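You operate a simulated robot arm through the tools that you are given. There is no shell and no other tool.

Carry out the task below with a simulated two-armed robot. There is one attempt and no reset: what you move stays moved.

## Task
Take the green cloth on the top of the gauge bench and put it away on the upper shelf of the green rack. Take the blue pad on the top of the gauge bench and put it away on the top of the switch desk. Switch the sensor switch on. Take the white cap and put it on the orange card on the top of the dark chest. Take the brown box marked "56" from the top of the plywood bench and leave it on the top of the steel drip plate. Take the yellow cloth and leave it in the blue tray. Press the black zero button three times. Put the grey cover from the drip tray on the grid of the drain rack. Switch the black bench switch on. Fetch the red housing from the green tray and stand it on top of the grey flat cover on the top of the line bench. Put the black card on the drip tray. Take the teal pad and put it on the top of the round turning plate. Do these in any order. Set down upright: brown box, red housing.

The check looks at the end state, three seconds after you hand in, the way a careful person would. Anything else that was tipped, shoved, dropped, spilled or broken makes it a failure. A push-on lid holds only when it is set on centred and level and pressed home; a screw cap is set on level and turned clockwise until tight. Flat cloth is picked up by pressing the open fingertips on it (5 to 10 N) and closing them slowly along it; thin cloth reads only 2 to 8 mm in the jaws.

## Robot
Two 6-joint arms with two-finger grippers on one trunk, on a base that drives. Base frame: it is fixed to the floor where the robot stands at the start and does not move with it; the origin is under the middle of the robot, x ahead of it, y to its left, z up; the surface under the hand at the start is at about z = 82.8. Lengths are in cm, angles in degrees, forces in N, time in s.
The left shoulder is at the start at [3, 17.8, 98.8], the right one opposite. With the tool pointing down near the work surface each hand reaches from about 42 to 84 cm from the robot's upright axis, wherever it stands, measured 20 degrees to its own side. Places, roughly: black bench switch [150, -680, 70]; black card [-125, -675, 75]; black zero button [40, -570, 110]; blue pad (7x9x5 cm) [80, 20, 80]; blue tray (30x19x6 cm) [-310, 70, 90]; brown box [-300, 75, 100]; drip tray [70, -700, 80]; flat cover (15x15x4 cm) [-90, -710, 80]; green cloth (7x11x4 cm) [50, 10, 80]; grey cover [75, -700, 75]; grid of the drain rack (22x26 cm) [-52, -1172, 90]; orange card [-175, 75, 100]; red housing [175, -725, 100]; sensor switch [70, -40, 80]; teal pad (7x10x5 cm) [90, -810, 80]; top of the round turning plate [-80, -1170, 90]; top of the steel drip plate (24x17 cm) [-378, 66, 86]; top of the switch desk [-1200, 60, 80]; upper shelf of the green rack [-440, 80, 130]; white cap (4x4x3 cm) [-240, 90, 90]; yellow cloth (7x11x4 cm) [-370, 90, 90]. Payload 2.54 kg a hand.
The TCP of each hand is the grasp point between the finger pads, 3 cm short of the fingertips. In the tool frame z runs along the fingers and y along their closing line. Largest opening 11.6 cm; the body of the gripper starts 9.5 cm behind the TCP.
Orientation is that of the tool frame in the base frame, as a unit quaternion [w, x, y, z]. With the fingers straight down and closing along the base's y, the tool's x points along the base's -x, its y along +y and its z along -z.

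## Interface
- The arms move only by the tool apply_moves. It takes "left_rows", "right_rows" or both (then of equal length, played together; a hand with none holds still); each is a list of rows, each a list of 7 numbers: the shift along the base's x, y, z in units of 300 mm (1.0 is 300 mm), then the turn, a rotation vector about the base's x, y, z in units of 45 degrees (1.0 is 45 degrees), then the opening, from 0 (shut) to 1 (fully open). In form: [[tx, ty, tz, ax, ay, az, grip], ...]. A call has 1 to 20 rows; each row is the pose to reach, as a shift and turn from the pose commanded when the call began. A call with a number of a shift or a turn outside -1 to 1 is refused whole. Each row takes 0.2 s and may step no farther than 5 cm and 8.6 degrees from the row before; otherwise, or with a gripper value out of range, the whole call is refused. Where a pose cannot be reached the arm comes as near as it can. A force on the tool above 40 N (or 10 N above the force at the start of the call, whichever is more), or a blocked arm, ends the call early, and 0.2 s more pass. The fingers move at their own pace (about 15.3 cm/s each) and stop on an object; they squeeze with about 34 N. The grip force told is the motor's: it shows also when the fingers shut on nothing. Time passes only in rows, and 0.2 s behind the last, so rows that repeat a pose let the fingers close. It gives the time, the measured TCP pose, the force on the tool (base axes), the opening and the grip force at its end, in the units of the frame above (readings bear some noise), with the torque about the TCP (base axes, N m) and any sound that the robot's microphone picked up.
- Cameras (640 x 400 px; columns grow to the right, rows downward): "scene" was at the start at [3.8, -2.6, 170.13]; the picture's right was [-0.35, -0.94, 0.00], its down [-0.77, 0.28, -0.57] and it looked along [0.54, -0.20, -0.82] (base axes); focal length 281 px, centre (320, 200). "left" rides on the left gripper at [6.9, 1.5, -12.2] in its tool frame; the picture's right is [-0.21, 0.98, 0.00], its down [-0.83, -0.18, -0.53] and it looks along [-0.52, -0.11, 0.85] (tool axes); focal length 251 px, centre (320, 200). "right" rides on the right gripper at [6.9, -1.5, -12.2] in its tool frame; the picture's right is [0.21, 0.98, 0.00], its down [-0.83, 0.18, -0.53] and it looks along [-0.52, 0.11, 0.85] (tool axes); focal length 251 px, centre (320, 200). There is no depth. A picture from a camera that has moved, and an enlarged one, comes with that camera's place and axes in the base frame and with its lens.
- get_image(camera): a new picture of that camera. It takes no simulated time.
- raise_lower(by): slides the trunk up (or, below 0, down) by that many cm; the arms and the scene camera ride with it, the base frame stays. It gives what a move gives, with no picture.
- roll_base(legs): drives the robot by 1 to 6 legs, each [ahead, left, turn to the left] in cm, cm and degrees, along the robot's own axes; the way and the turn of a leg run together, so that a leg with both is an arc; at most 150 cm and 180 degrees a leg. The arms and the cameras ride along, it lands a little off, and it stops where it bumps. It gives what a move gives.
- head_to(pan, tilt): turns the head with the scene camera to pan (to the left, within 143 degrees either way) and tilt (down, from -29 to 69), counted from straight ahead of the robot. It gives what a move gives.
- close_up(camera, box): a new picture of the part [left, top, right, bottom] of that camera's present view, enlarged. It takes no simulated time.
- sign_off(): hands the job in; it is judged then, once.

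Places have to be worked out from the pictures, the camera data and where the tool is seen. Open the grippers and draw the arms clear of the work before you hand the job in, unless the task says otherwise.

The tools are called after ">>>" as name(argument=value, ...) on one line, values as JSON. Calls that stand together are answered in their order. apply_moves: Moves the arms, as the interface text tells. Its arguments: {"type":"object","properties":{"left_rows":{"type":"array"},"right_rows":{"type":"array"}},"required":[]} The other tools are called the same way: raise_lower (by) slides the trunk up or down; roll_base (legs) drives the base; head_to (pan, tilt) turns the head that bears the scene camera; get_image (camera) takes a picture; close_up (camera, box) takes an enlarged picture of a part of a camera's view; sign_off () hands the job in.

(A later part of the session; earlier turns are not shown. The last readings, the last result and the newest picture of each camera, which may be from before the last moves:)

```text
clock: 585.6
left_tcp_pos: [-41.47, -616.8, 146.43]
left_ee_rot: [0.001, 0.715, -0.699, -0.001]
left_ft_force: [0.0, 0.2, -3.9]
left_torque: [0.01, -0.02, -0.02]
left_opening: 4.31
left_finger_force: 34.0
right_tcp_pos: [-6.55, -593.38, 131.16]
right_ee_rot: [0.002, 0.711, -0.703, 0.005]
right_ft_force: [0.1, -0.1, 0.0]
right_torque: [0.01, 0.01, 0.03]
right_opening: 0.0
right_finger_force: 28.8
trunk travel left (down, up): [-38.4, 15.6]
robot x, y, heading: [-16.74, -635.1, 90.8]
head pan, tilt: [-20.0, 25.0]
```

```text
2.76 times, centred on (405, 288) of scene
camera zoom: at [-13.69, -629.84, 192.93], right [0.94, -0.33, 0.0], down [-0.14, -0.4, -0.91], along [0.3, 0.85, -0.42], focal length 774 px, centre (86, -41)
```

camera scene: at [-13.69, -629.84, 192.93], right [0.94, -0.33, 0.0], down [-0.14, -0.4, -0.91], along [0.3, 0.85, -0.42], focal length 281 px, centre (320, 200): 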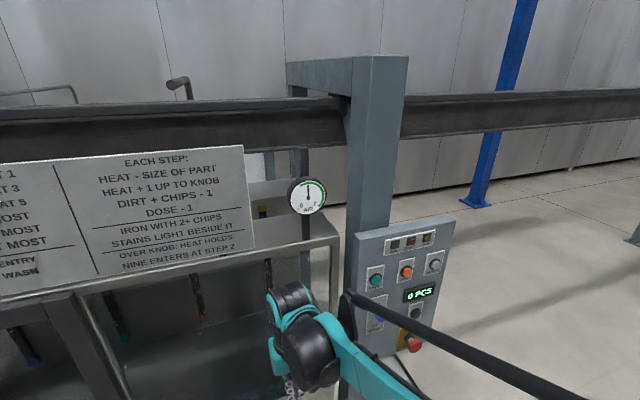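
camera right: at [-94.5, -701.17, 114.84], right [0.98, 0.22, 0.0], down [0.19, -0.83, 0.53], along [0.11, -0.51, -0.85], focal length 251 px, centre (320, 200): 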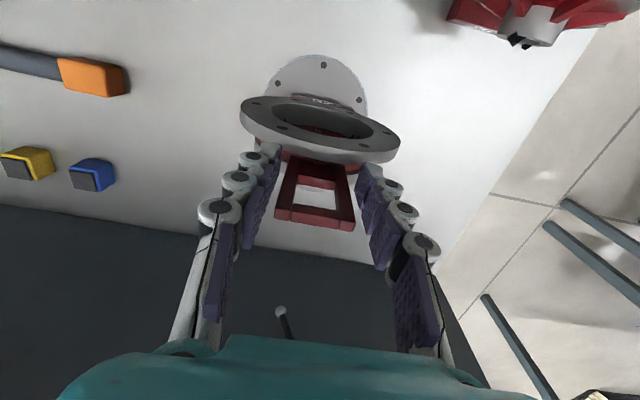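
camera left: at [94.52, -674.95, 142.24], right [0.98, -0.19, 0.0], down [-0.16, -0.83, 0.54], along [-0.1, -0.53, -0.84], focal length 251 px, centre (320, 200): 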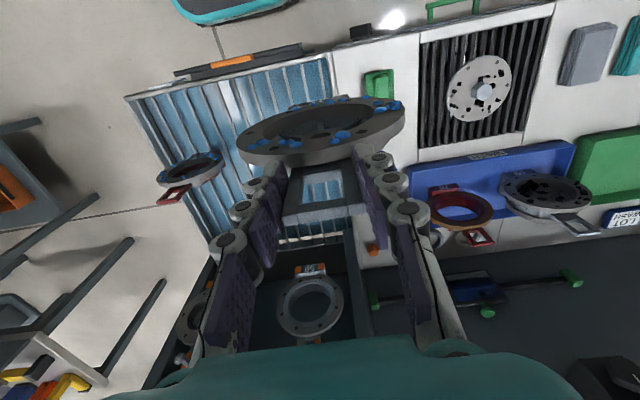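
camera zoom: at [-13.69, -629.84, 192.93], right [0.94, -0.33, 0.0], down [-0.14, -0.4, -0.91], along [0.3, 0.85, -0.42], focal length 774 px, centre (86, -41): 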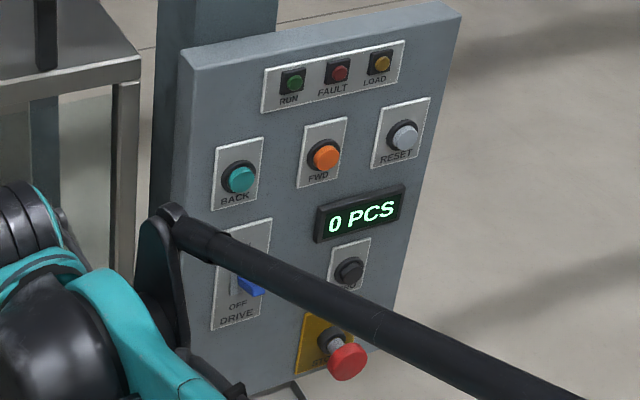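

The black button under the "0 PCS" display (at about (44, -570, 112)) must be ZERO, with a red STOP knob below it that I must not touch. I shift the base right (east) and look at it head-on.

>>> roll_base(legs=[[-5, -37, -0.8]])

>>> head_to(pan=-15, tilt=40)

>>> get_image(camera="scene")

>>> close_up(camera="scene", box=[290, 90, 410, 230])

>>> get_image(camera="right")

```text
clock: 587.9
left_tcp_pos: [-4.73, -621.32, 146.34]
left_ee_rot: [0.0, 0.712, -0.702, -0.002]
left_ft_force: [-0.5, 0.0, -3.9]
left_torque: [-0.01, 0.0, 0.0]
left_opening: 4.33
left_finger_force: 34.2
right_tcp_pos: [30.3, -598.49, 131.18]
right_ee_rot: [0.001, 0.708, -0.707, 0.005]
right_ft_force: [0.6, 0.3, -0.3]
right_torque: [-0.01, -0.02, -0.02]
right_opening: 0.0
right_finger_force: 28.7
trunk travel left (down, up): [-38.4, 15.6]
robot x, y, heading: [19.79, -640.39, 90.2]
head pan, tilt: [-20.0, 25.0]
```

```text
clock: 588.7
left_tcp_pos: [-4.8, -621.21, 146.4]
left_ee_rot: [0.001, 0.711, -0.703, 0.0]
left_ft_force: [-0.4, 0.4, -4.6]
left_torque: [-0.03, -0.01, -0.01]
left_opening: 4.32
left_finger_force: 34.2
right_tcp_pos: [30.42, -598.48, 131.23]
right_ee_rot: [0.001, 0.707, -0.707, 0.005]
right_ft_force: [0.0, 0.5, 0.1]
right_torque: [0.03, 0.02, 0.01]
right_opening: 0.0
right_finger_force: 28.7
trunk travel left (down, up): [-38.4, 15.6]
robot x, y, heading: [19.72, -640.57, 90.0]
head pan, tilt: [-15.0, 40.0]
```

```text
taken
camera scene: at [21.86, -635.24, 190.61], right [0.97, -0.26, 0.0], down [-0.17, -0.62, -0.77], along [0.2, 0.74, -0.64], focal length 281 px, centre (320, 200)
```

scene: 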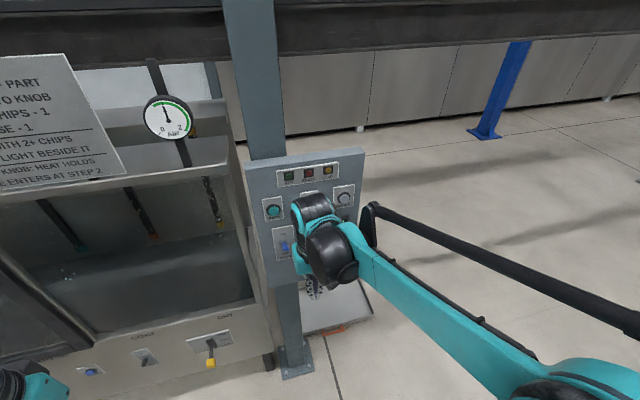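

```text
2.86 times, centred on (350, 160) of scene
camera zoom: at [21.86, -635.24, 190.61], right [0.97, -0.26, 0.0], down [-0.17, -0.62, -0.77], along [0.2, 0.74, -0.64], focal length 802 px, centre (234, 314)
```

zoom: 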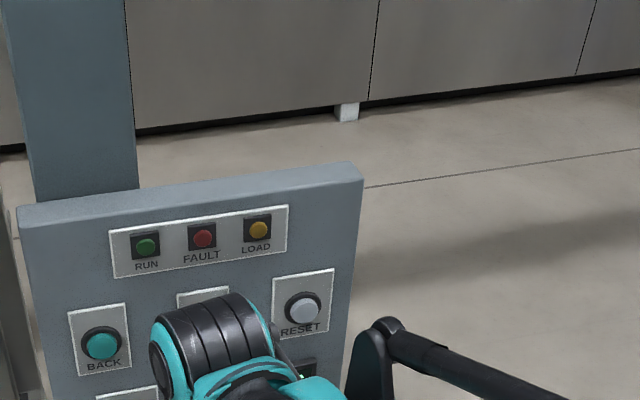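

```text
taken
camera right: at [31.65, -605.28, 143.38], right [-0.98, -0.22, 0.0], down [-0.19, 0.83, 0.53], along [-0.11, 0.51, -0.85], focal length 251 px, centre (320, 200)
```

right: 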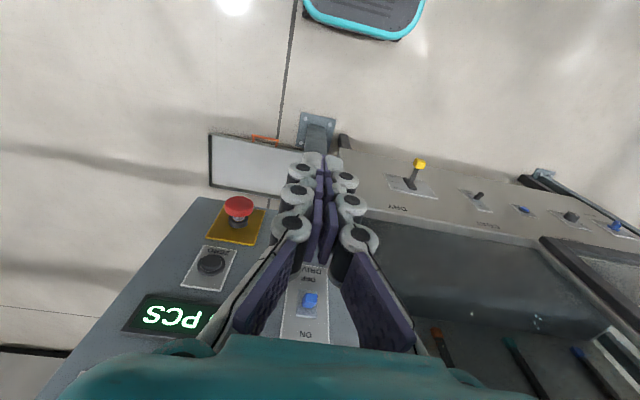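

Triangulating, the black button's face is at about (42.7, -571.6, 114); the STOP knob is about 10 cm below. I tilt the shut right hand 45° and bring it in front of the button.

>>> apply_moves(right_rows=[[0.07, 0.1, -0.03, 0.167, 0, 0, 0], [0.14, 0.2, -0.08, 0.333, 0, 0, 0], [0.21, 0.3, -0.14, 0.5, 0, 0, 0], [0.28, 0.4, -0.21, 0.667, 0, 0, 0], [0.35, 0.5, -0.29, 0.833, 0, 0, 0], [0.41, 0.58, -0.38, 1.0, 0, 0, 0], [0.41, 0.6, -0.46, 1.0, 0, 0, 0]])

>>> get_image(camera="right")

>>> get_image(camera="scene")

```text
clock: 590.3
left_tcp_pos: [-4.82, -621.3, 146.5]
left_ee_rot: [0.001, 0.711, -0.703, -0.001]
left_ft_force: [-0.4, -0.2, -4.5]
left_torque: [-0.01, -0.06, -0.01]
left_opening: 4.32
left_finger_force: 33.6
right_tcp_pos: [42.58, -580.3, 117.44]
right_ee_rot: [0.271, -0.654, 0.654, 0.267]
right_ft_force: [-0.1, 0.3, 0.2]
right_torque: [0.0, -0.01, 0.01]
right_opening: 0.0
right_finger_force: 28.2
trunk travel left (down, up): [-38.4, 15.6]
robot x, y, heading: [19.48, -640.49, 90.2]
head pan, tilt: [-15.0, 40.0]
```

```text
taken
camera right: at [43.85, -593.95, 121.11], right [-0.98, -0.15, -0.16], down [-0.19, 0.21, 0.96], along [-0.11, 0.97, -0.24], focal length 251 px, centre (320, 200)
```

right: 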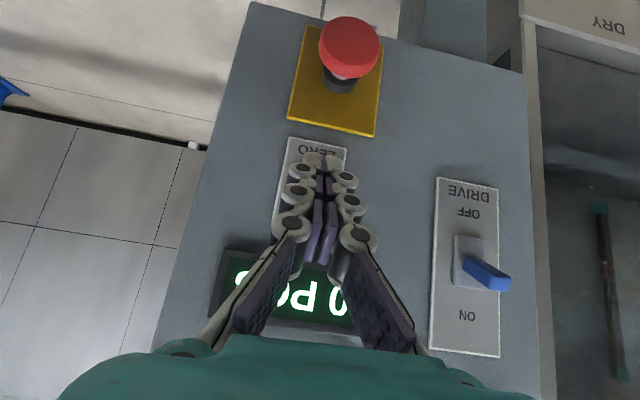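

```text
taken
camera scene: at [21.8, -635.16, 190.6], right [0.97, -0.26, 0.0], down [-0.17, -0.62, -0.77], along [0.2, 0.74, -0.64], focal length 281 px, centre (320, 200)
```

scene: 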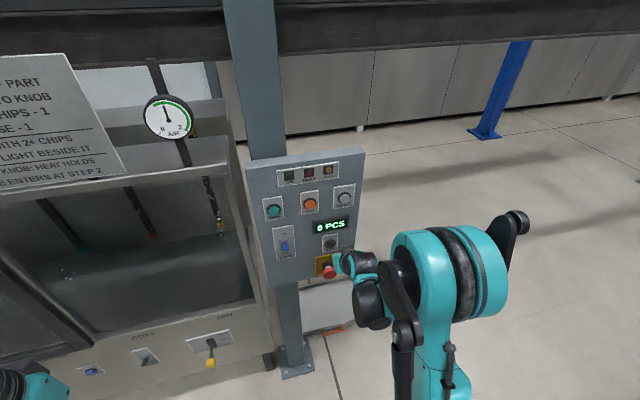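

The plate reads "ZERO". I take a close-up from the head to refine the button's position before pressing.

>>> close_up(camera="scene", box=[260, 180, 380, 290])

```text
3.64 times, centred on (320, 235) of scene
camera zoom: at [21.8, -635.16, 190.6], right [0.97, -0.26, 0.0], down [-0.17, -0.62, -0.77], along [0.2, 0.74, -0.64], focal length 1021 px, centre (320, 73)
```

zoom: 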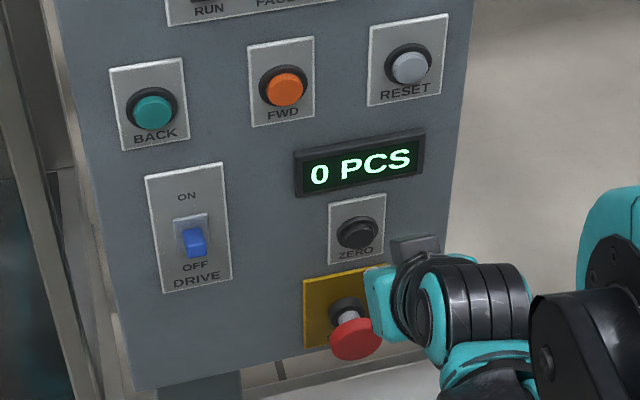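

The button is at (42.5, -571.6, 114.1), well above the STOP knob (top at about z=107.5). I lower 2 cm to its height and press forward in small steps.

>>> apply_moves(right_rows=[[-0.003, 0, -0.035, 0, 0, 0, 0], [-0.003, 0.0, -0.068, 0, 0, 0, 0], [-0.003, 0.08, -0.068, 0, 0, 0, 0], [-0.003, 0.15, -0.068, 0, 0, 0, 0], [-0.003, 0.18, -0.068, 0, 0, 0, 0], [-0.003, 0.19, -0.068, 0, 0, 0, 0]])

>>> close_up(camera="scene", box=[260, 180, 380, 290])

>>> get_image(camera="right")

```text
clock: 591.7
left_tcp_pos: [-4.85, -621.61, 146.41]
left_ee_rot: [0.0, 0.712, -0.703, -0.001]
left_ft_force: [0.2, -0.6, -3.5]
left_torque: [-0.03, 0.0, 0.0]
left_opening: 4.31
left_finger_force: 33.8
right_tcp_pos: [42.6, -574.86, 115.4]
right_ee_rot: [0.27, -0.654, 0.655, 0.266]
right_ft_force: [-2.6, -14.8, -3.6]
right_torque: [-0.27, 0.01, 0.06]
right_opening: 0.61
right_finger_force: 28.7
trunk travel left (down, up): [-38.4, 15.6]
robot x, y, heading: [19.59, -640.29, 90.1]
head pan, tilt: [-15.0, 40.0]
heard: click
```

```text
3.64 times, centred on (320, 235) of scene
camera zoom: at [21.79, -635.48, 190.6], right [0.97, -0.26, 0.0], down [-0.17, -0.62, -0.77], along [0.2, 0.74, -0.64], focal length 1021 px, centre (320, 73)
```

zoom: 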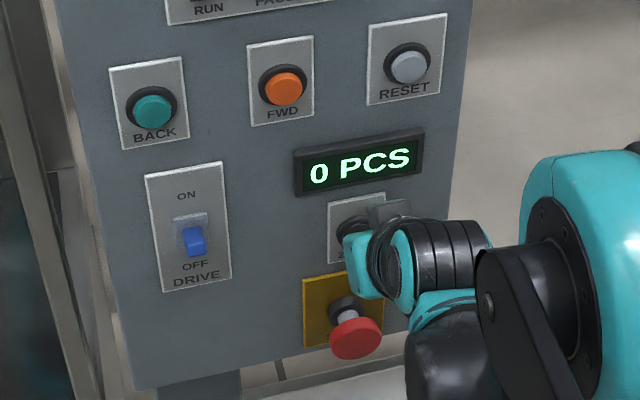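

```text
taken
camera right: at [43.78, -588.4, 119.14], right [-0.98, -0.15, -0.15], down [-0.19, 0.22, 0.96], along [-0.11, 0.96, -0.24], focal length 251 px, centre (320, 200)
```

right: 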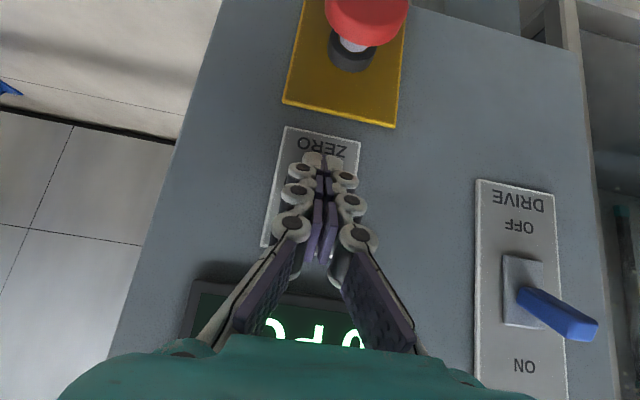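

A click: first press (15 N). I release by drawing back 2 cm.

>>> apply_moves(right_rows=[[0, -0.03, 0, 0, 0, 0, 0], [0, -0.065, 0, 0, 0, 0, 0], [0, -0.065, 0, 0, 0, 0, 0], [0, -0.065, 0, 0, 0, 0, 0]])

```text
clock: 592.7
left_tcp_pos: [-4.76, -621.25, 146.44]
left_ee_rot: [0.0, 0.711, -0.703, -0.001]
left_ft_force: [0.9, 0.2, -3.5]
left_torque: [-0.06, -0.03, 0.0]
left_opening: 4.31
left_finger_force: 34.0
right_tcp_pos: [42.48, -576.67, 115.42]
right_ee_rot: [0.27, -0.654, 0.655, 0.266]
right_ft_force: [0.1, -0.4, 0.2]
right_torque: [-0.01, -0.02, -0.01]
right_opening: 0.02
right_finger_force: 28.6
trunk travel left (down, up): [-38.4, 15.6]
robot x, y, heading: [19.64, -640.41, 90.0]
head pan, tilt: [-15.0, 40.0]
```

Released, no sound on release. Now the second press.

>>> apply_moves(right_rows=[[0, 0.03, 0, 0, 0, 0, 0], [0, 0.055, 0, 0, 0, 0, 0], [0, 0.065, 0, 0, 0, 0, 0], [0, 0.065, 0, 0, 0, 0, 0]])

```text
clock: 593.7
left_tcp_pos: [-4.82, -621.43, 146.46]
left_ee_rot: [-0.001, 0.711, -0.703, -0.002]
left_ft_force: [0.0, -0.4, -5.1]
left_torque: [0.0, 0.01, 0.01]
left_opening: 4.33
left_finger_force: 34.2
right_tcp_pos: [42.57, -574.95, 115.55]
right_ee_rot: [0.27, -0.654, 0.655, 0.265]
right_ft_force: [-1.4, -11.9, -3.6]
right_torque: [-0.23, 0.04, 0.04]
right_opening: 0.6
right_finger_force: 28.0
trunk travel left (down, up): [-38.4, 15.6]
robot x, y, heading: [19.68, -640.57, 90.2]
head pan, tilt: [-15.0, 40.0]
heard: click
```

Second click (12 N). I release again.

>>> apply_moves(right_rows=[[0, -0.03, 0, 0, 0, 0, 0], [0, -0.065, 0, 0, 0, 0, 0], [0, -0.065, 0, 0, 0, 0, 0], [0, -0.065, 0, 0, 0, 0, 0]])

```text
clock: 594.7
left_tcp_pos: [-4.68, -621.3, 146.34]
left_ee_rot: [0.001, 0.712, -0.702, -0.001]
left_ft_force: [-0.2, -0.2, -3.8]
left_torque: [-0.05, 0.03, 0.0]
left_opening: 4.31
left_finger_force: 33.5
right_tcp_pos: [42.64, -576.65, 115.51]
right_ee_rot: [0.269, -0.654, 0.655, 0.265]
right_ft_force: [0.8, -0.4, -0.1]
right_torque: [-0.01, 0.01, -0.01]
right_opening: 0.03
right_finger_force: 28.8
trunk travel left (down, up): [-38.4, 15.6]
robot x, y, heading: [19.41, -640.34, 90.0]
head pan, tilt: [-15.0, 40.0]
```

Third press.

>>> apply_moves(right_rows=[[0, 0.03, 0, 0, 0, 0, 0], [0, 0.055, 0, 0, 0, 0, 0], [0, 0.065, 0, 0, 0, 0, 0], [0, 0.065, 0, 0, 0, 0, 0]])

```text
clock: 595.7
left_tcp_pos: [-4.66, -621.47, 146.42]
left_ee_rot: [0.0, 0.711, -0.703, -0.001]
left_ft_force: [-0.6, -0.2, -4.2]
left_torque: [-0.05, 0.02, -0.01]
left_opening: 4.35
left_finger_force: 33.8
right_tcp_pos: [42.51, -574.88, 115.48]
right_ee_rot: [0.27, -0.654, 0.655, 0.266]
right_ft_force: [0.8, -13.0, -4.6]
right_torque: [-0.28, 0.02, -0.02]
right_opening: 0.63
right_finger_force: 28.7
trunk travel left (down, up): [-38.4, 15.6]
robot x, y, heading: [19.46, -639.95, 90.3]
head pan, tilt: [-15.0, 40.0]
heard: click
```

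Third click. I draw back and straighten the hand.

>>> apply_moves(right_rows=[[0, -0.05, 0, 0, 0, 0, 0], [0, -0.15, 0.02, 0, 0, 0, 0], [-0.05, -0.25, 0.08, -0.167, 0, 0, 0], [-0.1, -0.35, 0.15, -0.333, 0, 0, 0], [-0.15, -0.45, 0.22, -0.5, 0, 0, 0], [-0.2, -0.54, 0.29, -0.667, 0, 0, 0.2], [-0.25, -0.62, 0.36, -0.833, 0, 0, 0.4], [-0.28, -0.7, 0.42, -1.0, 0, 0, 0.6]])

>>> close_up(camera="scene", box=[240, 140, 400, 300])

```text
clock: 597.5
left_tcp_pos: [-4.77, -621.1, 146.48]
left_ee_rot: [0.0, 0.711, -0.703, 0.0]
left_ft_force: [-0.4, 0.2, -4.3]
left_torque: [-0.05, 0.02, 0.03]
left_opening: 4.32
left_finger_force: 34.3
right_tcp_pos: [34.2, -595.7, 128.0]
right_ee_rot: [0.001, 0.708, -0.707, 0.006]
right_ft_force: [-0.5, -0.2, 0.1]
right_torque: [-0.04, -0.01, 0.04]
right_opening: 6.96
right_finger_force: 0.0
trunk travel left (down, up): [-38.4, 15.6]
robot x, y, heading: [19.68, -640.06, 90.4]
head pan, tilt: [-15.0, 40.0]
```

```text
2.50 times, centred on (320, 220) of scene
camera zoom: at [21.8, -635.18, 190.6], right [0.97, -0.26, 0.0], down [-0.17, -0.62, -0.77], along [0.2, 0.74, -0.64], focal length 702 px, centre (320, 150)
```

zoom: 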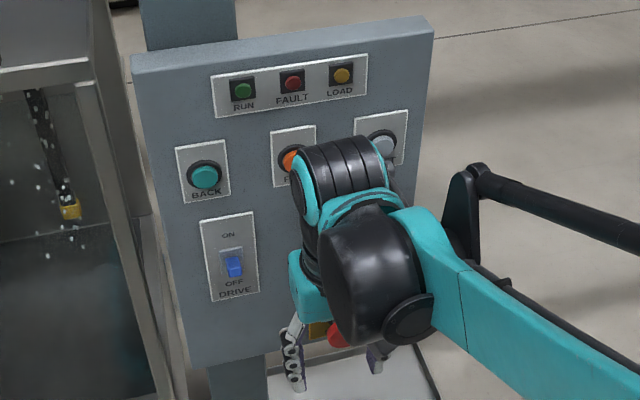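

Zero has been pressed three times. Next the teal pad on the south row: I go back to the gap between the benches, turn to face south and look through.

>>> roll_base(legs=[[0, 33, 0], [0, 0, -90], [0, 0, -90]])

>>> head_to(pan=0, tilt=20)

>>> get_image(camera="scene")

```text
clock: 607.3
left_tcp_pos: [10.99, -659.33, 146.44]
left_ee_rot: [0.0, 0.7, 0.714, 0.001]
left_ft_force: [0.9, 0.9, -4.2]
left_torque: [0.04, -0.01, -0.01]
left_opening: 4.32
left_finger_force: 34.2
right_tcp_pos: [-27.82, -685.28, 127.99]
right_ee_rot: [-0.004, 0.705, 0.709, 0.001]
right_ft_force: [-0.5, -0.1, -0.6]
right_torque: [-0.02, 0.0, -0.01]
right_opening: 6.98
right_finger_force: 0.2
trunk travel left (down, up): [-38.4, 15.6]
robot x, y, heading: [-13.33, -640.28, -89.5]
head pan, tilt: [-15.0, 40.0]
```

```text
clock: 608.1
left_tcp_pos: [10.88, -659.31, 146.45]
left_ee_rot: [0.001, 0.7, 0.714, 0.0]
left_ft_force: [-0.2, 0.2, -4.5]
left_torque: [0.02, -0.02, 0.02]
left_opening: 4.33
left_finger_force: 33.9
right_tcp_pos: [-27.98, -685.32, 127.88]
right_ee_rot: [-0.005, 0.704, 0.71, 0.001]
right_ft_force: [-0.2, -0.2, 0.1]
right_torque: [0.03, -0.02, -0.01]
right_opening: 6.97
right_finger_force: 0.2
trunk travel left (down, up): [-38.4, 15.6]
robot x, y, heading: [-13.48, -640.35, -89.3]
head pan, tilt: [0.0, 20.0]
```

```text
taken
camera scene: at [-13.51, -646.86, 193.74], right [-1.0, -0.01, 0.0], down [0.0, 0.34, -0.94], along [0.01, -0.94, -0.34], focal length 281 px, centre (320, 200)
```

scene: 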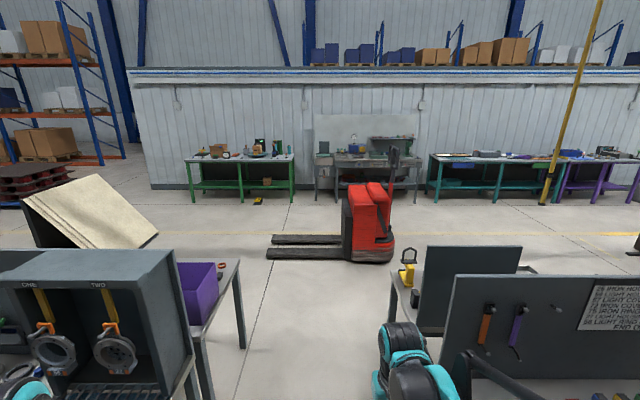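

The gap leads straight south; beyond it a red pallet truck stands near (-60, -958) with its forks to x of about 58. The steel table with the drain rack is against the far wall. I drive through the gap to y of about -880.

>>> roll_base(legs=[[120, -2, 0], [120, 0, 0]])

>>> get_image(camera="scene")

>>> head_to(pan=90, tilt=25)

>>> get_image(camera="scene")

```text
clock: 619.9
left_tcp_pos: [8.39, -899.9, 146.4]
left_ee_rot: [0.001, 0.701, 0.713, 0.0]
left_ft_force: [-0.2, 0.5, -3.5]
left_torque: [0.05, 0.0, 0.03]
left_opening: 4.33
left_finger_force: 34.3
right_tcp_pos: [-30.47, -925.84, 127.88]
right_ee_rot: [-0.005, 0.705, 0.709, 0.001]
right_ft_force: [0.1, -0.4, -0.1]
right_torque: [-0.01, 0.0, -0.04]
right_opening: 6.97
right_finger_force: 0.0
trunk travel left (down, up): [-38.4, 15.6]
robot x, y, heading: [-16.24, -880.9, -89.9]
head pan, tilt: [0.0, 20.0]
```

```text
taken
camera scene: at [-16.0, -887.39, 193.74], right [-1.0, 0.0, 0.0], down [0.0, 0.34, -0.94], along [0.0, -0.94, -0.34], focal length 281 px, centre (320, 200)
```

scene: 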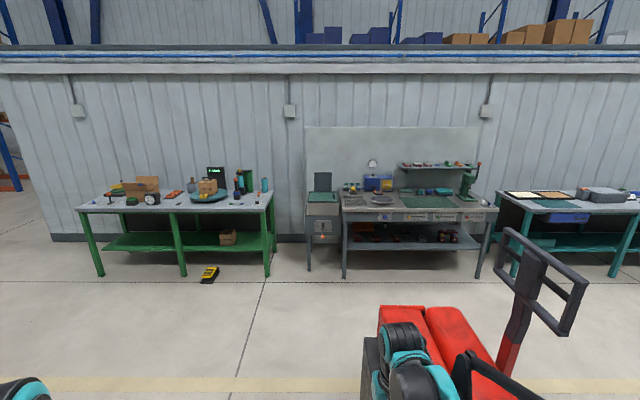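

```text
clock: 621.6
left_tcp_pos: [8.39, -899.83, 146.52]
left_ee_rot: [0.0, 0.701, 0.713, 0.0]
left_ft_force: [-0.4, -0.1, -3.5]
left_torque: [0.02, 0.0, 0.02]
left_opening: 4.34
left_finger_force: 34.4
right_tcp_pos: [-30.46, -925.71, 127.94]
right_ee_rot: [-0.004, 0.706, 0.709, 0.001]
right_ft_force: [0.1, -0.1, 0.3]
right_torque: [-0.01, -0.03, -0.02]
right_opening: 6.98
right_finger_force: 0.0
trunk travel left (down, up): [-38.4, 15.6]
robot x, y, heading: [-16.25, -880.75, -89.7]
head pan, tilt: [90.0, 25.0]
```

```text
taken
camera scene: at [-6.83, -878.04, 192.94], right [0.0, -1.0, 0.0], down [-0.42, 0.0, -0.91], along [0.91, 0.0, -0.42], focal length 281 px, centre (320, 200)
```

scene: 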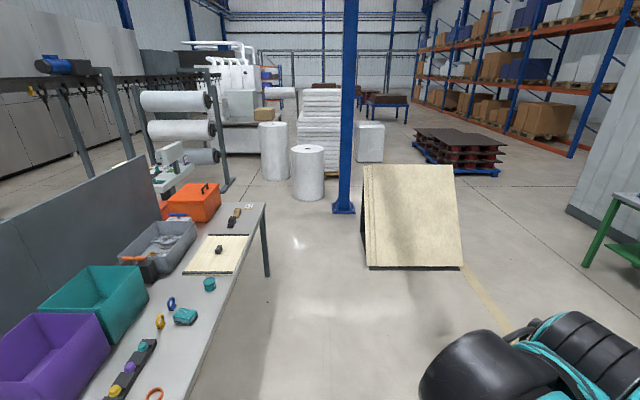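

The teal pad with its handle is on the table's south side at about (94, -811). I strafe east, turn round to face north and come up to the table.

>>> roll_base(legs=[[0, 92, 0], [0, 0, 90], [0, 0, 90], [9, 0, 0]])

>>> head_to(pan=-5, tilt=50)

>>> get_image(camera="scene")

>>> get_image(camera="right")

```text
clock: 634.9
left_tcp_pos: [52.15, -853.35, 146.27]
left_ee_rot: [0.001, 0.72, -0.694, -0.001]
left_ft_force: [-0.2, 0.3, -4.1]
left_torque: [-0.07, 0.03, -0.03]
left_opening: 4.32
left_finger_force: 34.2
right_tcp_pos: [90.56, -826.69, 127.92]
right_ee_rot: [0.001, 0.716, -0.698, 0.005]
right_ft_force: [0.3, -0.2, -0.1]
right_torque: [-0.03, 0.03, -0.02]
right_opening: 6.99
right_finger_force: 0.1
trunk travel left (down, up): [-38.4, 15.6]
robot x, y, heading: [77.17, -872.0, 91.5]
head pan, tilt: [90.0, 25.0]
```

```text
clock: 636.6
left_tcp_pos: [52.25, -853.16, 146.4]
left_ee_rot: [0.0, 0.72, -0.694, 0.0]
left_ft_force: [0.0, -0.4, -3.8]
left_torque: [-0.02, -0.03, 0.0]
left_opening: 4.32
left_finger_force: 34.8
right_tcp_pos: [90.48, -826.61, 127.91]
right_ee_rot: [0.0, 0.717, -0.698, 0.005]
right_ft_force: [0.3, -0.2, 0.8]
right_torque: [-0.03, 0.02, 0.03]
right_opening: 6.97
right_finger_force: 0.0
trunk travel left (down, up): [-38.4, 15.6]
robot x, y, heading: [76.96, -871.66, 91.6]
head pan, tilt: [-5.0, 50.0]
```

```text
taken
camera scene: at [77.62, -867.18, 189.19], right [1.0, -0.06, 0.0], down [-0.05, -0.76, -0.64], along [0.04, 0.64, -0.77], focal length 281 px, centre (320, 200)
```

scene: 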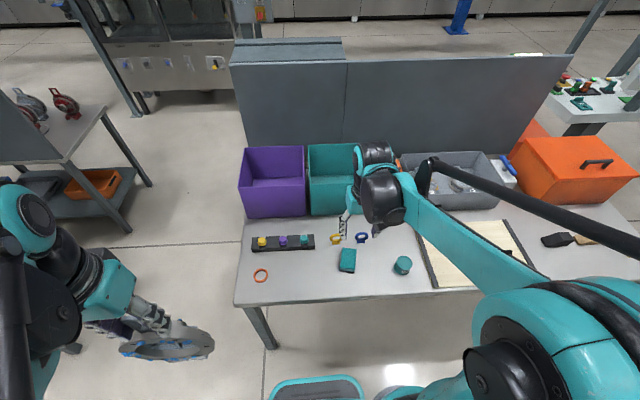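

```text
taken
camera right: at [91.98, -833.49, 140.05], right [-0.97, -0.24, 0.0], down [-0.21, 0.83, 0.53], along [-0.12, 0.51, -0.85], focal length 251 px, centre (320, 200)
```

right: 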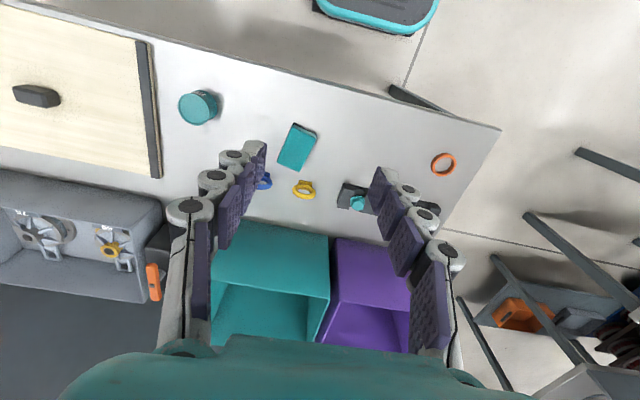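

Two teal things: a block at (347, 260) and a roll at (403, 265) in the view. I'll enlarge them.

>>> close_up(camera="scene", box=[300, 220, 430, 300])

>>> close_up(camera="right", box=[160, 70, 360, 220])

```text
4.92 times, centred on (365, 260) of scene
camera zoom: at [77.62, -867.18, 189.19], right [1.0, -0.06, 0.0], down [-0.05, -0.76, -0.64], along [0.04, 0.64, -0.77], focal length 1382 px, centre (98, -95)
```

zoom: 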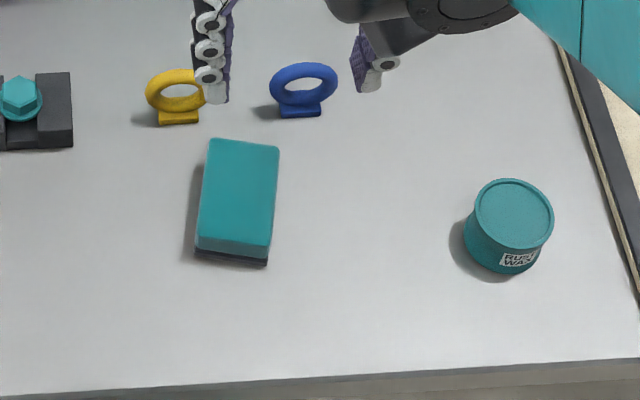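

```text
2.67 times, centred on (260, 145) of right
camera zoom: at [91.98, -833.49, 140.05], right [-0.97, -0.24, 0.0], down [-0.21, 0.83, 0.53], along [-0.12, 0.51, -0.85], focal length 670 px, centre (480, 347)
```

zoom: 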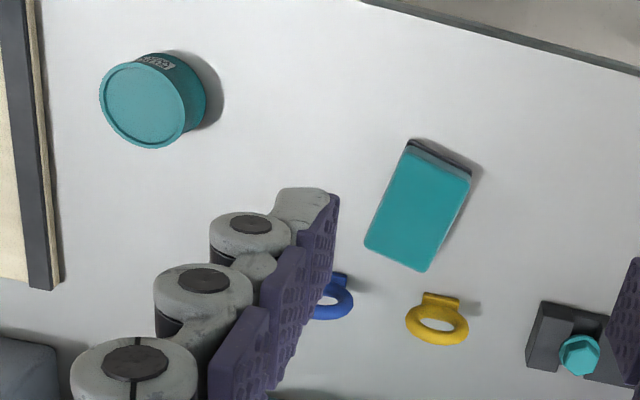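

The teal pad is the block at about (92.7, -812.4), turned about 13.5° clockwise. I lower the trunk and bring the right hand over it, turned to match.

>>> raise_lower(by=-18)

>>> apply_moves(right_rows=[[0.02, 0.12, 0, 0, 0, -0.067, 0.8], [0.04, 0.24, -0.03, 0, 0, -0.133, 0.9], [0.055, 0.36, -0.08, 0, 0, -0.2, 0.9], [0.07, 0.45, -0.15, 0, 0, -0.267, 0.9], [0.073, 0.473, -0.25, 0, 0, -0.333, 0.9], [0.073, 0.473, -0.35, 0, 0, -0.333, 0.9]])

>>> get_image(camera="right")

>>> close_up(camera="scene", box=[290, 200, 450, 310])

```text
clock: 638.6
left_tcp_pos: [52.23, -853.46, 128.41]
left_ee_rot: [0.0, 0.72, -0.694, -0.001]
left_ft_force: [-0.2, 0.3, -4.1]
left_torque: [-0.06, -0.02, -0.02]
left_opening: 4.28
left_finger_force: 33.6
right_tcp_pos: [90.46, -826.64, 110.05]
right_ee_rot: [0.001, 0.716, -0.698, 0.005]
right_ft_force: [-0.2, 0.7, -0.4]
right_torque: [0.04, -0.03, -0.02]
right_opening: 6.93
right_finger_force: 0.1
trunk travel left (down, up): [-20.4, 33.6]
robot x, y, heading: [77.23, -871.78, 91.6]
head pan, tilt: [-5.0, 50.0]
```

```text
clock: 640.0
left_tcp_pos: [52.27, -853.32, 128.44]
left_ee_rot: [0.001, 0.72, -0.694, 0.0]
left_ft_force: [0.6, -0.3, -3.5]
left_torque: [-0.07, 0.0, 0.0]
left_opening: 4.32
left_finger_force: 33.9
right_tcp_pos: [92.78, -812.46, 99.39]
right_ee_rot: [-0.001, -0.619, 0.785, -0.005]
right_ft_force: [-0.1, -0.6, 1.2]
right_torque: [-0.01, -0.03, 0.01]
right_opening: 10.46
right_finger_force: 0.0
trunk travel left (down, up): [-20.4, 33.6]
robot x, y, heading: [77.01, -871.98, 91.4]
head pan, tilt: [-5.0, 50.0]
```

```text
taken
camera right: at [92.45, -819.36, 111.47], right [-1.0, 0.02, 0.0], down [0.01, 0.85, 0.53], along [0.01, 0.53, -0.85], focal length 251 px, centre (320, 200)
```

right: 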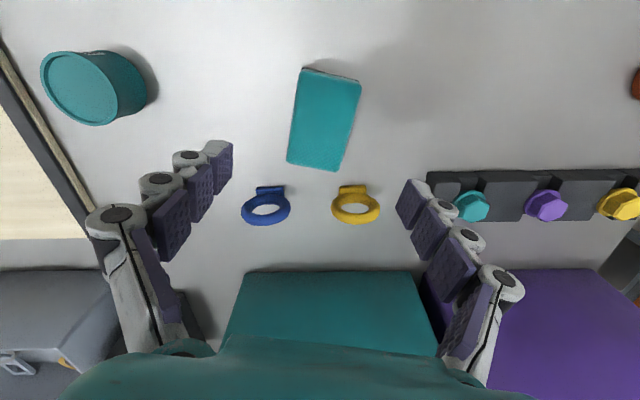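

```text
3.64 times, centred on (370, 255) of scene
camera zoom: at [77.65, -867.12, 171.18], right [1.0, -0.06, 0.0], down [-0.05, -0.77, -0.64], along [0.04, 0.64, -0.77], focal length 1021 px, centre (138, 0)
```

zoom: 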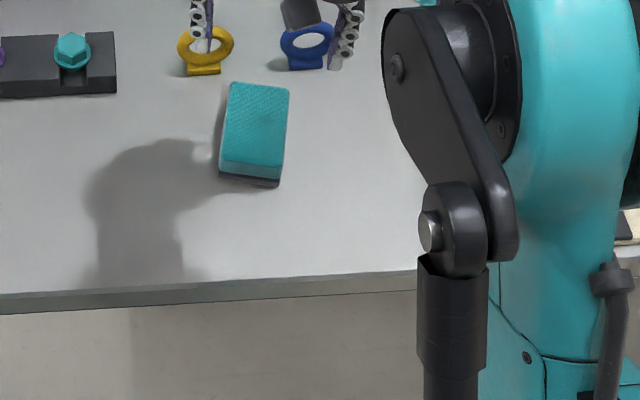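

The pad is centred between the fingers, with the two rings well clear to the north. I lower towards the table.

>>> apply_moves(right_rows=[[-0.006, -0.003, -0.12, 0, 0, 0.03, 0.9], [-0.006, -0.003, -0.25, 0, 0, 0.03, 0.9], [-0.006, -0.003, -0.36, 0, 0, 0.03, 0.9], [-0.006, -0.003, -0.43, 0, 0, 0.03, 0.9], [-0.006, -0.003, -0.47, 0, 0, 0.03, 0.9]])

>>> get_image(camera="right")

>>> close_up(camera="scene", box=[290, 180, 450, 290])

```text
clock: 641.2
left_tcp_pos: [52.19, -853.27, 128.37]
left_ee_rot: [0.001, 0.72, -0.694, -0.001]
left_ft_force: [0.3, -0.1, -4.1]
left_torque: [-0.06, 0.02, 0.03]
left_opening: 4.3
left_finger_force: 34.0
right_tcp_pos: [92.45, -812.63, 85.16]
right_ee_rot: [-0.001, -0.628, 0.778, -0.004]
right_ft_force: [0.7, -0.3, -0.2]
right_torque: [-0.01, 0.01, 0.01]
right_opening: 10.43
right_finger_force: 0.0
trunk travel left (down, up): [-20.4, 33.6]
robot x, y, heading: [77.11, -871.73, 91.5]
head pan, tilt: [-5.0, 50.0]
```

```text
taken
camera right: at [92.28, -819.68, 97.3], right [-1.0, 0.0, 0.0], down [-0.01, 0.85, 0.53], along [0.0, 0.53, -0.85], focal length 251 px, centre (320, 200)
```

right: 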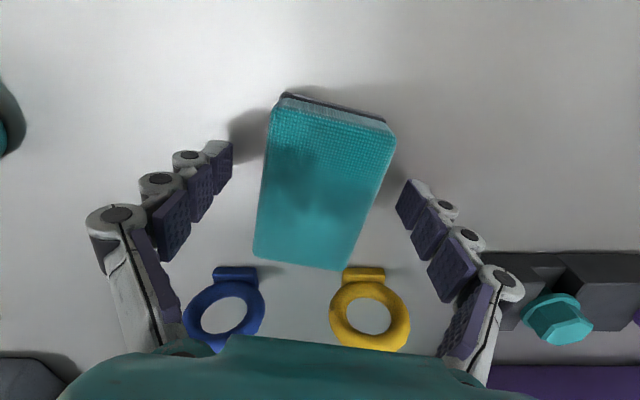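

```text
3.64 times, centred on (370, 235) of scene
camera zoom: at [77.64, -867.19, 171.19], right [1.0, -0.06, 0.0], down [-0.05, -0.76, -0.64], along [0.04, 0.64, -0.77], focal length 1021 px, centre (138, 73)
```

zoom: 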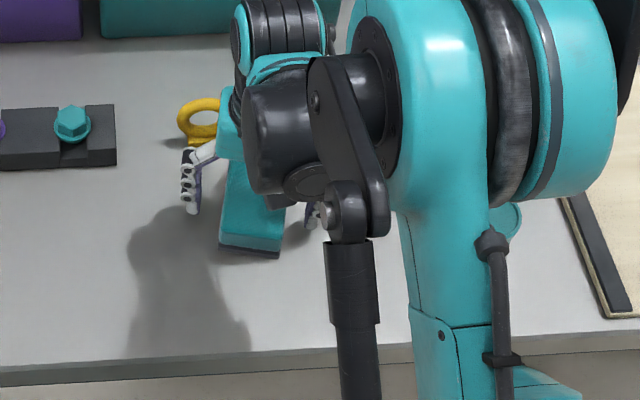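

I lower half a centimetre more and close on the pad.

>>> apply_moves(right_rows=[[0, 0, -0.01, 0, 0, 0, 0.9], [0, 0, -0.018, 0, 0, 0, 0.85], [0, 0, -0.018, 0, 0, 0, 0.7], [0, 0, -0.018, 0, 0, 0, 0.6], [0, 0, -0.018, 0, 0, 0, 0.5], [0, 0, -0.018, 0, 0, 0, 0.4], [0, 0, -0.018, 0, 0, 0, 0.3], [0, 0, -0.018, 0, 0, 0, 0.3]])

>>> get_image(camera="right")

```text
clock: 643.0
left_tcp_pos: [52.07, -853.41, 128.55]
left_ee_rot: [-0.001, 0.721, -0.693, 0.0]
left_ft_force: [0.4, 0.4, -3.9]
left_torque: [-0.01, 0.0, 0.01]
left_opening: 4.33
left_finger_force: 34.3
right_tcp_pos: [92.49, -812.64, 84.86]
right_ee_rot: [-0.001, -0.628, 0.778, -0.004]
right_ft_force: [-3.5, 4.3, 11.8]
right_torque: [0.17, 0.54, -0.12]
right_opening: 6.12
right_finger_force: 34.0
trunk travel left (down, up): [-20.4, 33.6]
robot x, y, heading: [76.95, -872.06, 91.6]
head pan, tilt: [-5.0, 50.0]
```

```text
taken
camera right: at [92.36, -819.68, 96.93], right [-1.0, 0.0, 0.0], down [-0.01, 0.85, 0.53], along [0.0, 0.53, -0.85], focal length 251 px, centre (320, 200)
```

right: 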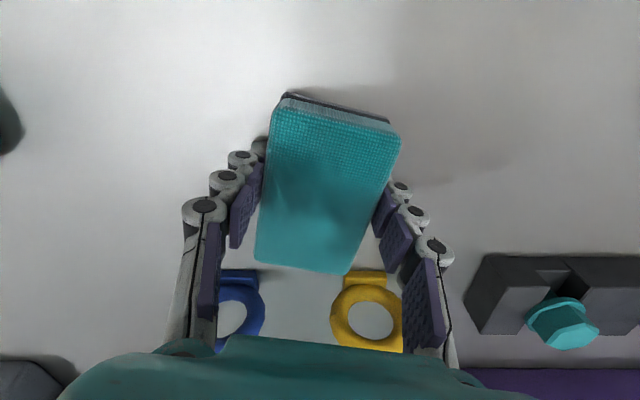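

The teal pad is held at 6.1 cm. I lift it straight up and bring it back.

>>> apply_moves(right_rows=[[0, 0, 0.04, 0, 0, 0, 0.3], [0, 0, 0.14, 0, 0, 0, 0.3], [0, 0, 0.27, 0, 0, 0, 0.3], [0, 0, 0.41, 0, 0, 0, 0.3], [0, 0, 0.55, 0, 0, 0, 0.3], [0, -0.05, 0.68, 0, 0, 0.06, 0.3], [0, -0.15, 0.8, 0, 0, 0.12, 0.3], [0, -0.27, 0.9, 0, 0, 0.18, 0.3], [0, -0.4, 0.98, 0, 0, 0.24, 0.3], [0, -0.5, 1.0, 0, 0, 0.3, 0.3]])

>>> get_image(camera="right")

>>> get_image(camera="scene")

```text
clock: 645.2
left_tcp_pos: [52.2, -853.41, 128.58]
left_ee_rot: [0.0, 0.72, -0.694, -0.001]
left_ft_force: [0.2, -0.3, -4.4]
left_torque: [0.0, 0.0, 0.02]
left_opening: 4.31
left_finger_force: 34.4
right_tcp_pos: [92.71, -827.52, 114.66]
right_ee_rot: [0.001, 0.716, -0.698, 0.004]
right_ft_force: [0.7, -0.5, -0.9]
right_torque: [0.0, -0.02, 0.01]
right_opening: 6.12
right_finger_force: 34.2
trunk travel left (down, up): [-20.4, 33.6]
robot x, y, heading: [76.81, -871.77, 91.4]
head pan, tilt: [-5.0, 50.0]
```

```text
taken
camera right: at [94.11, -834.46, 126.82], right [-0.97, -0.24, 0.0], down [-0.2, 0.83, 0.53], along [-0.12, 0.51, -0.85], focal length 251 px, centre (320, 200)
```

right: 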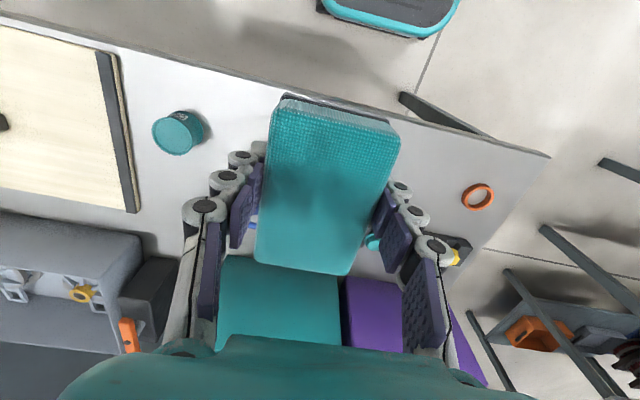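

```text
taken
camera scene: at [77.65, -867.34, 171.19], right [1.0, -0.06, 0.0], down [-0.05, -0.76, -0.64], along [0.04, 0.64, -0.77], focal length 281 px, centre (320, 200)
```

scene: 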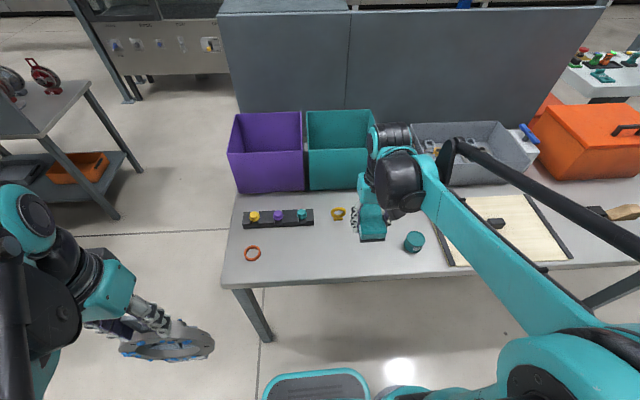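

The pad is secure. I back off, go east around the pallet truck's forks (tips near x=59), turn south and drive towards the far steel table.

>>> roll_base(legs=[[-12, 0, 0], [0, -62, 0], [0, 0, -90], [0, 0, -90], [130, 0, 0]])

>>> head_to(pan=-40, tilt=20)

>>> get_image(camera="scene")

```text
clock: 663.3
left_tcp_pos: [163.49, -1030.33, 128.44]
left_ee_rot: [0.001, 0.705, 0.71, 0.001]
left_ft_force: [0.1, 0.3, -3.3]
left_torque: [0.06, -0.02, -0.02]
left_opening: 4.32
left_finger_force: 33.8
right_tcp_pos: [122.26, -1055.04, 114.63]
right_ee_rot: [-0.004, 0.709, 0.705, 0.002]
right_ft_force: [0.5, 0.5, -0.8]
right_torque: [0.01, -0.01, 0.01]
right_opening: 6.08
right_finger_force: 34.2
trunk travel left (down, up): [-20.4, 33.6]
robot x, y, heading: [139.27, -1011.39, -90.2]
head pan, tilt: [-5.0, 50.0]
```

```text
clock: 664.3
left_tcp_pos: [163.63, -1030.5, 128.48]
left_ee_rot: [0.001, 0.705, 0.709, 0.001]
left_ft_force: [0.3, 0.0, -3.6]
left_torque: [0.03, -0.01, 0.01]
left_opening: 4.29
left_finger_force: 33.7
right_tcp_pos: [122.41, -1055.15, 114.57]
right_ee_rot: [-0.005, 0.709, 0.706, 0.001]
right_ft_force: [0.0, -1.3, -0.4]
right_torque: [0.0, -0.01, -0.01]
right_opening: 6.1
right_finger_force: 34.4
trunk travel left (down, up): [-20.4, 33.6]
robot x, y, heading: [139.01, -1011.22, -90.1]
head pan, tilt: [-40.0, 20.0]
```

```text
taken
camera scene: at [133.27, -1015.5, 175.74], right [-0.76, 0.64, 0.0], down [0.22, 0.26, -0.94], along [-0.61, -0.72, -0.34], focal length 281 px, centre (320, 200)
```

scene: 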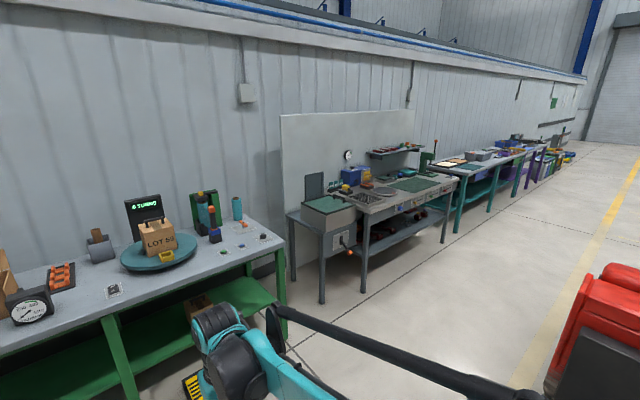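

The green bench carries another turntable; mine is on the steel table further west. I drive forward to y of about -1095 and strafe west along the benches.

>>> roll_base(legs=[[82, 0, 0], [0, -125, 0], [0, -75, 0]])

>>> head_to(pan=0, tilt=35)

>>> get_image(camera="scene")

>>> close_up(camera="scene", box=[200, 130, 440, 290])

```text
clock: 678.2
left_tcp_pos: [-36.21, -1110.21, 128.47]
left_ee_rot: [0.001, 0.707, 0.707, 0.002]
left_ft_force: [0.5, 1.5, -3.8]
left_torque: [0.04, 0.02, 0.03]
left_opening: 4.32
left_finger_force: 33.9
right_tcp_pos: [-77.7, -1134.73, 114.61]
right_ee_rot: [-0.005, 0.712, 0.702, 0.002]
right_ft_force: [0.4, 0.6, 0.1]
right_torque: [0.01, 0.0, -0.03]
right_opening: 6.08
right_finger_force: 33.9
trunk travel left (down, up): [-20.4, 33.6]
robot x, y, heading: [-60.42, -1090.9, -90.8]
head pan, tilt: [-40.0, 20.0]
```

```text
clock: 679.3
left_tcp_pos: [-36.2, -1110.32, 128.43]
left_ee_rot: [0.0, 0.707, 0.707, 0.001]
left_ft_force: [-0.5, 0.3, -4.5]
left_torque: [0.03, 0.04, 0.03]
left_opening: 4.33
left_finger_force: 33.6
right_tcp_pos: [-77.47, -1134.65, 114.72]
right_ee_rot: [-0.005, 0.712, 0.702, 0.002]
right_ft_force: [-0.2, 0.7, 0.2]
right_torque: [0.0, 0.0, -0.01]
right_opening: 6.08
right_finger_force: 34.0
trunk travel left (down, up): [-20.4, 33.6]
robot x, y, heading: [-60.28, -1090.97, -91.1]
head pan, tilt: [0.0, 35.0]
```

```text
taken
camera scene: at [-60.43, -1096.81, 173.36], right [-1.0, 0.01, 0.0], down [0.01, 0.57, -0.82], along [-0.01, -0.82, -0.57], focal length 281 px, centre (320, 200)
```

scene: 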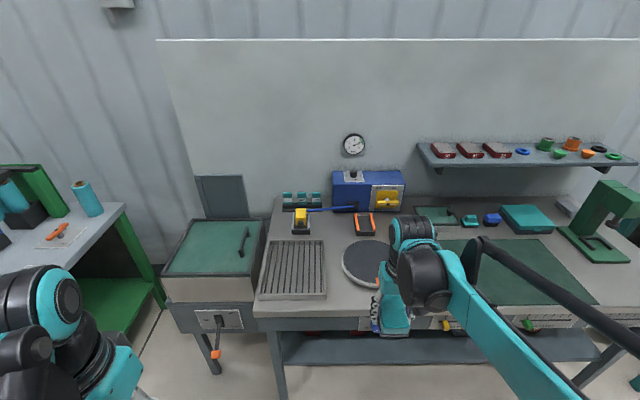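

```text
2.50 times, centred on (320, 210) of scene
camera zoom: at [-60.43, -1096.81, 173.36], right [-1.0, 0.01, 0.0], down [0.01, 0.57, -0.82], along [-0.01, -0.82, -0.57], focal length 702 px, centre (320, 175)
```

zoom: 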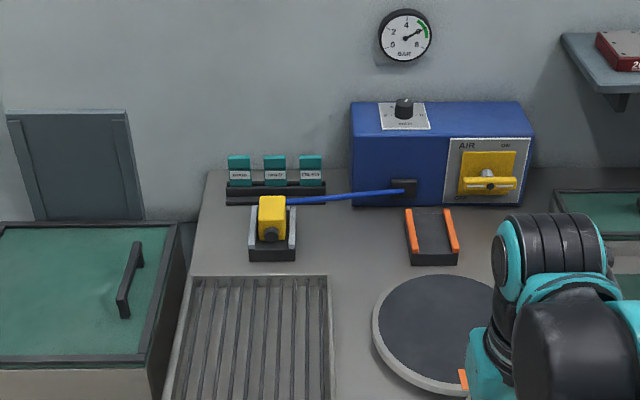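

The drain rack's slatted grid is at about (-50.7, -1175) and the round plate at about (-82, -1177). I drive forward 24 cm so both are within reach.

>>> roll_base(legs=[[24, 0, 1]])

>>> head_to(pan=0, tilt=55)

>>> get_image(camera="scene")

>>> get_image(camera="right")

>>> get_image(camera="left")

```text
clock: 681.0
left_tcp_pos: [-35.91, -1133.24, 128.38]
left_ee_rot: [0.001, 0.701, 0.713, 0.001]
left_ft_force: [-0.1, -0.5, -4.2]
left_torque: [0.09, 0.03, 0.0]
left_opening: 4.31
left_finger_force: 33.6
right_tcp_pos: [-76.88, -1158.18, 114.56]
right_ee_rot: [-0.005, 0.706, 0.708, 0.002]
right_ft_force: [-0.6, -0.3, -1.4]
right_torque: [0.08, 0.0, -0.01]
right_opening: 6.09
right_finger_force: 34.4
trunk travel left (down, up): [-20.4, 33.6]
robot x, y, heading: [-60.23, -1114.31, -89.5]
head pan, tilt: [0.0, 35.0]
```

```text
clock: 681.9
left_tcp_pos: [-35.85, -1133.13, 128.56]
left_ee_rot: [0.002, 0.701, 0.713, 0.0]
left_ft_force: [0.5, 0.3, -3.8]
left_torque: [0.01, 0.02, -0.03]
left_opening: 4.33
left_finger_force: 34.1
right_tcp_pos: [-76.87, -1158.18, 114.55]
right_ee_rot: [-0.005, 0.706, 0.708, 0.001]
right_ft_force: [-0.3, 0.1, -1.1]
right_torque: [-0.01, 0.0, -0.03]
right_opening: 6.1
right_finger_force: 34.0
trunk travel left (down, up): [-20.4, 33.6]
robot x, y, heading: [-60.36, -1114.08, -89.7]
head pan, tilt: [0.0, 55.0]
```

```text
taken
camera scene: at [-60.39, -1118.43, 170.54], right [-1.0, -0.01, 0.0], down [0.0, 0.82, -0.57], along [0.0, -0.57, -0.82], focal length 281 px, centre (320, 200)
```

scene: 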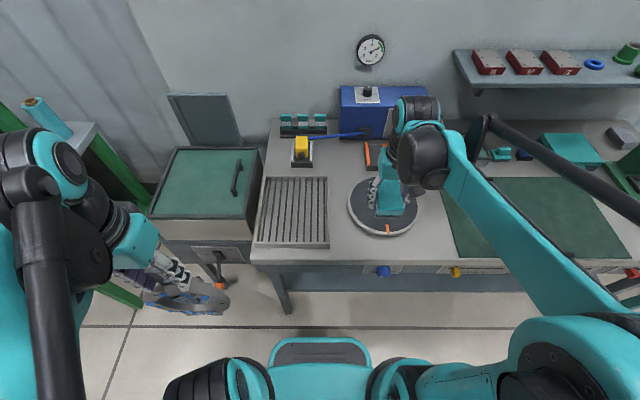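

```text
taken
camera right: at [-78.48, -1151.35, 126.79], right [0.98, 0.22, 0.0], down [0.19, -0.83, 0.53], along [0.11, -0.51, -0.85], focal length 251 px, centre (320, 200)
```

right: 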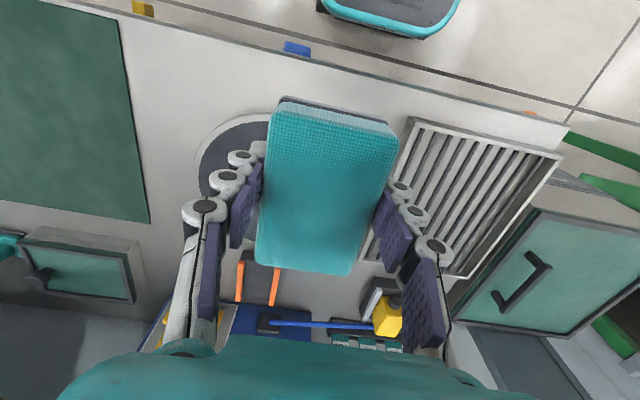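

```text
taken
camera left: at [-34.57, -1126.16, 140.59], right [0.98, -0.2, 0.0], down [-0.17, -0.83, 0.53], along [-0.1, -0.52, -0.85], focal length 251 px, centre (320, 200)
```

left: 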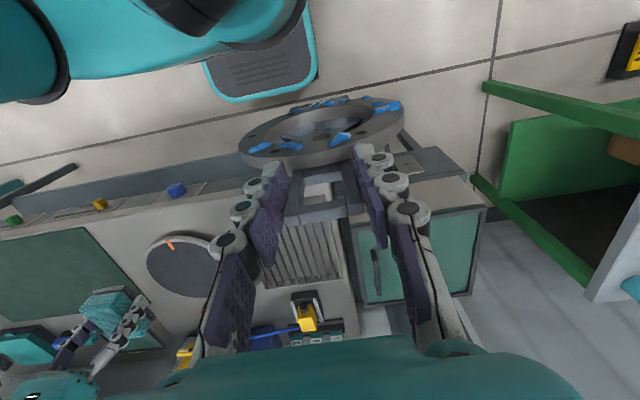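

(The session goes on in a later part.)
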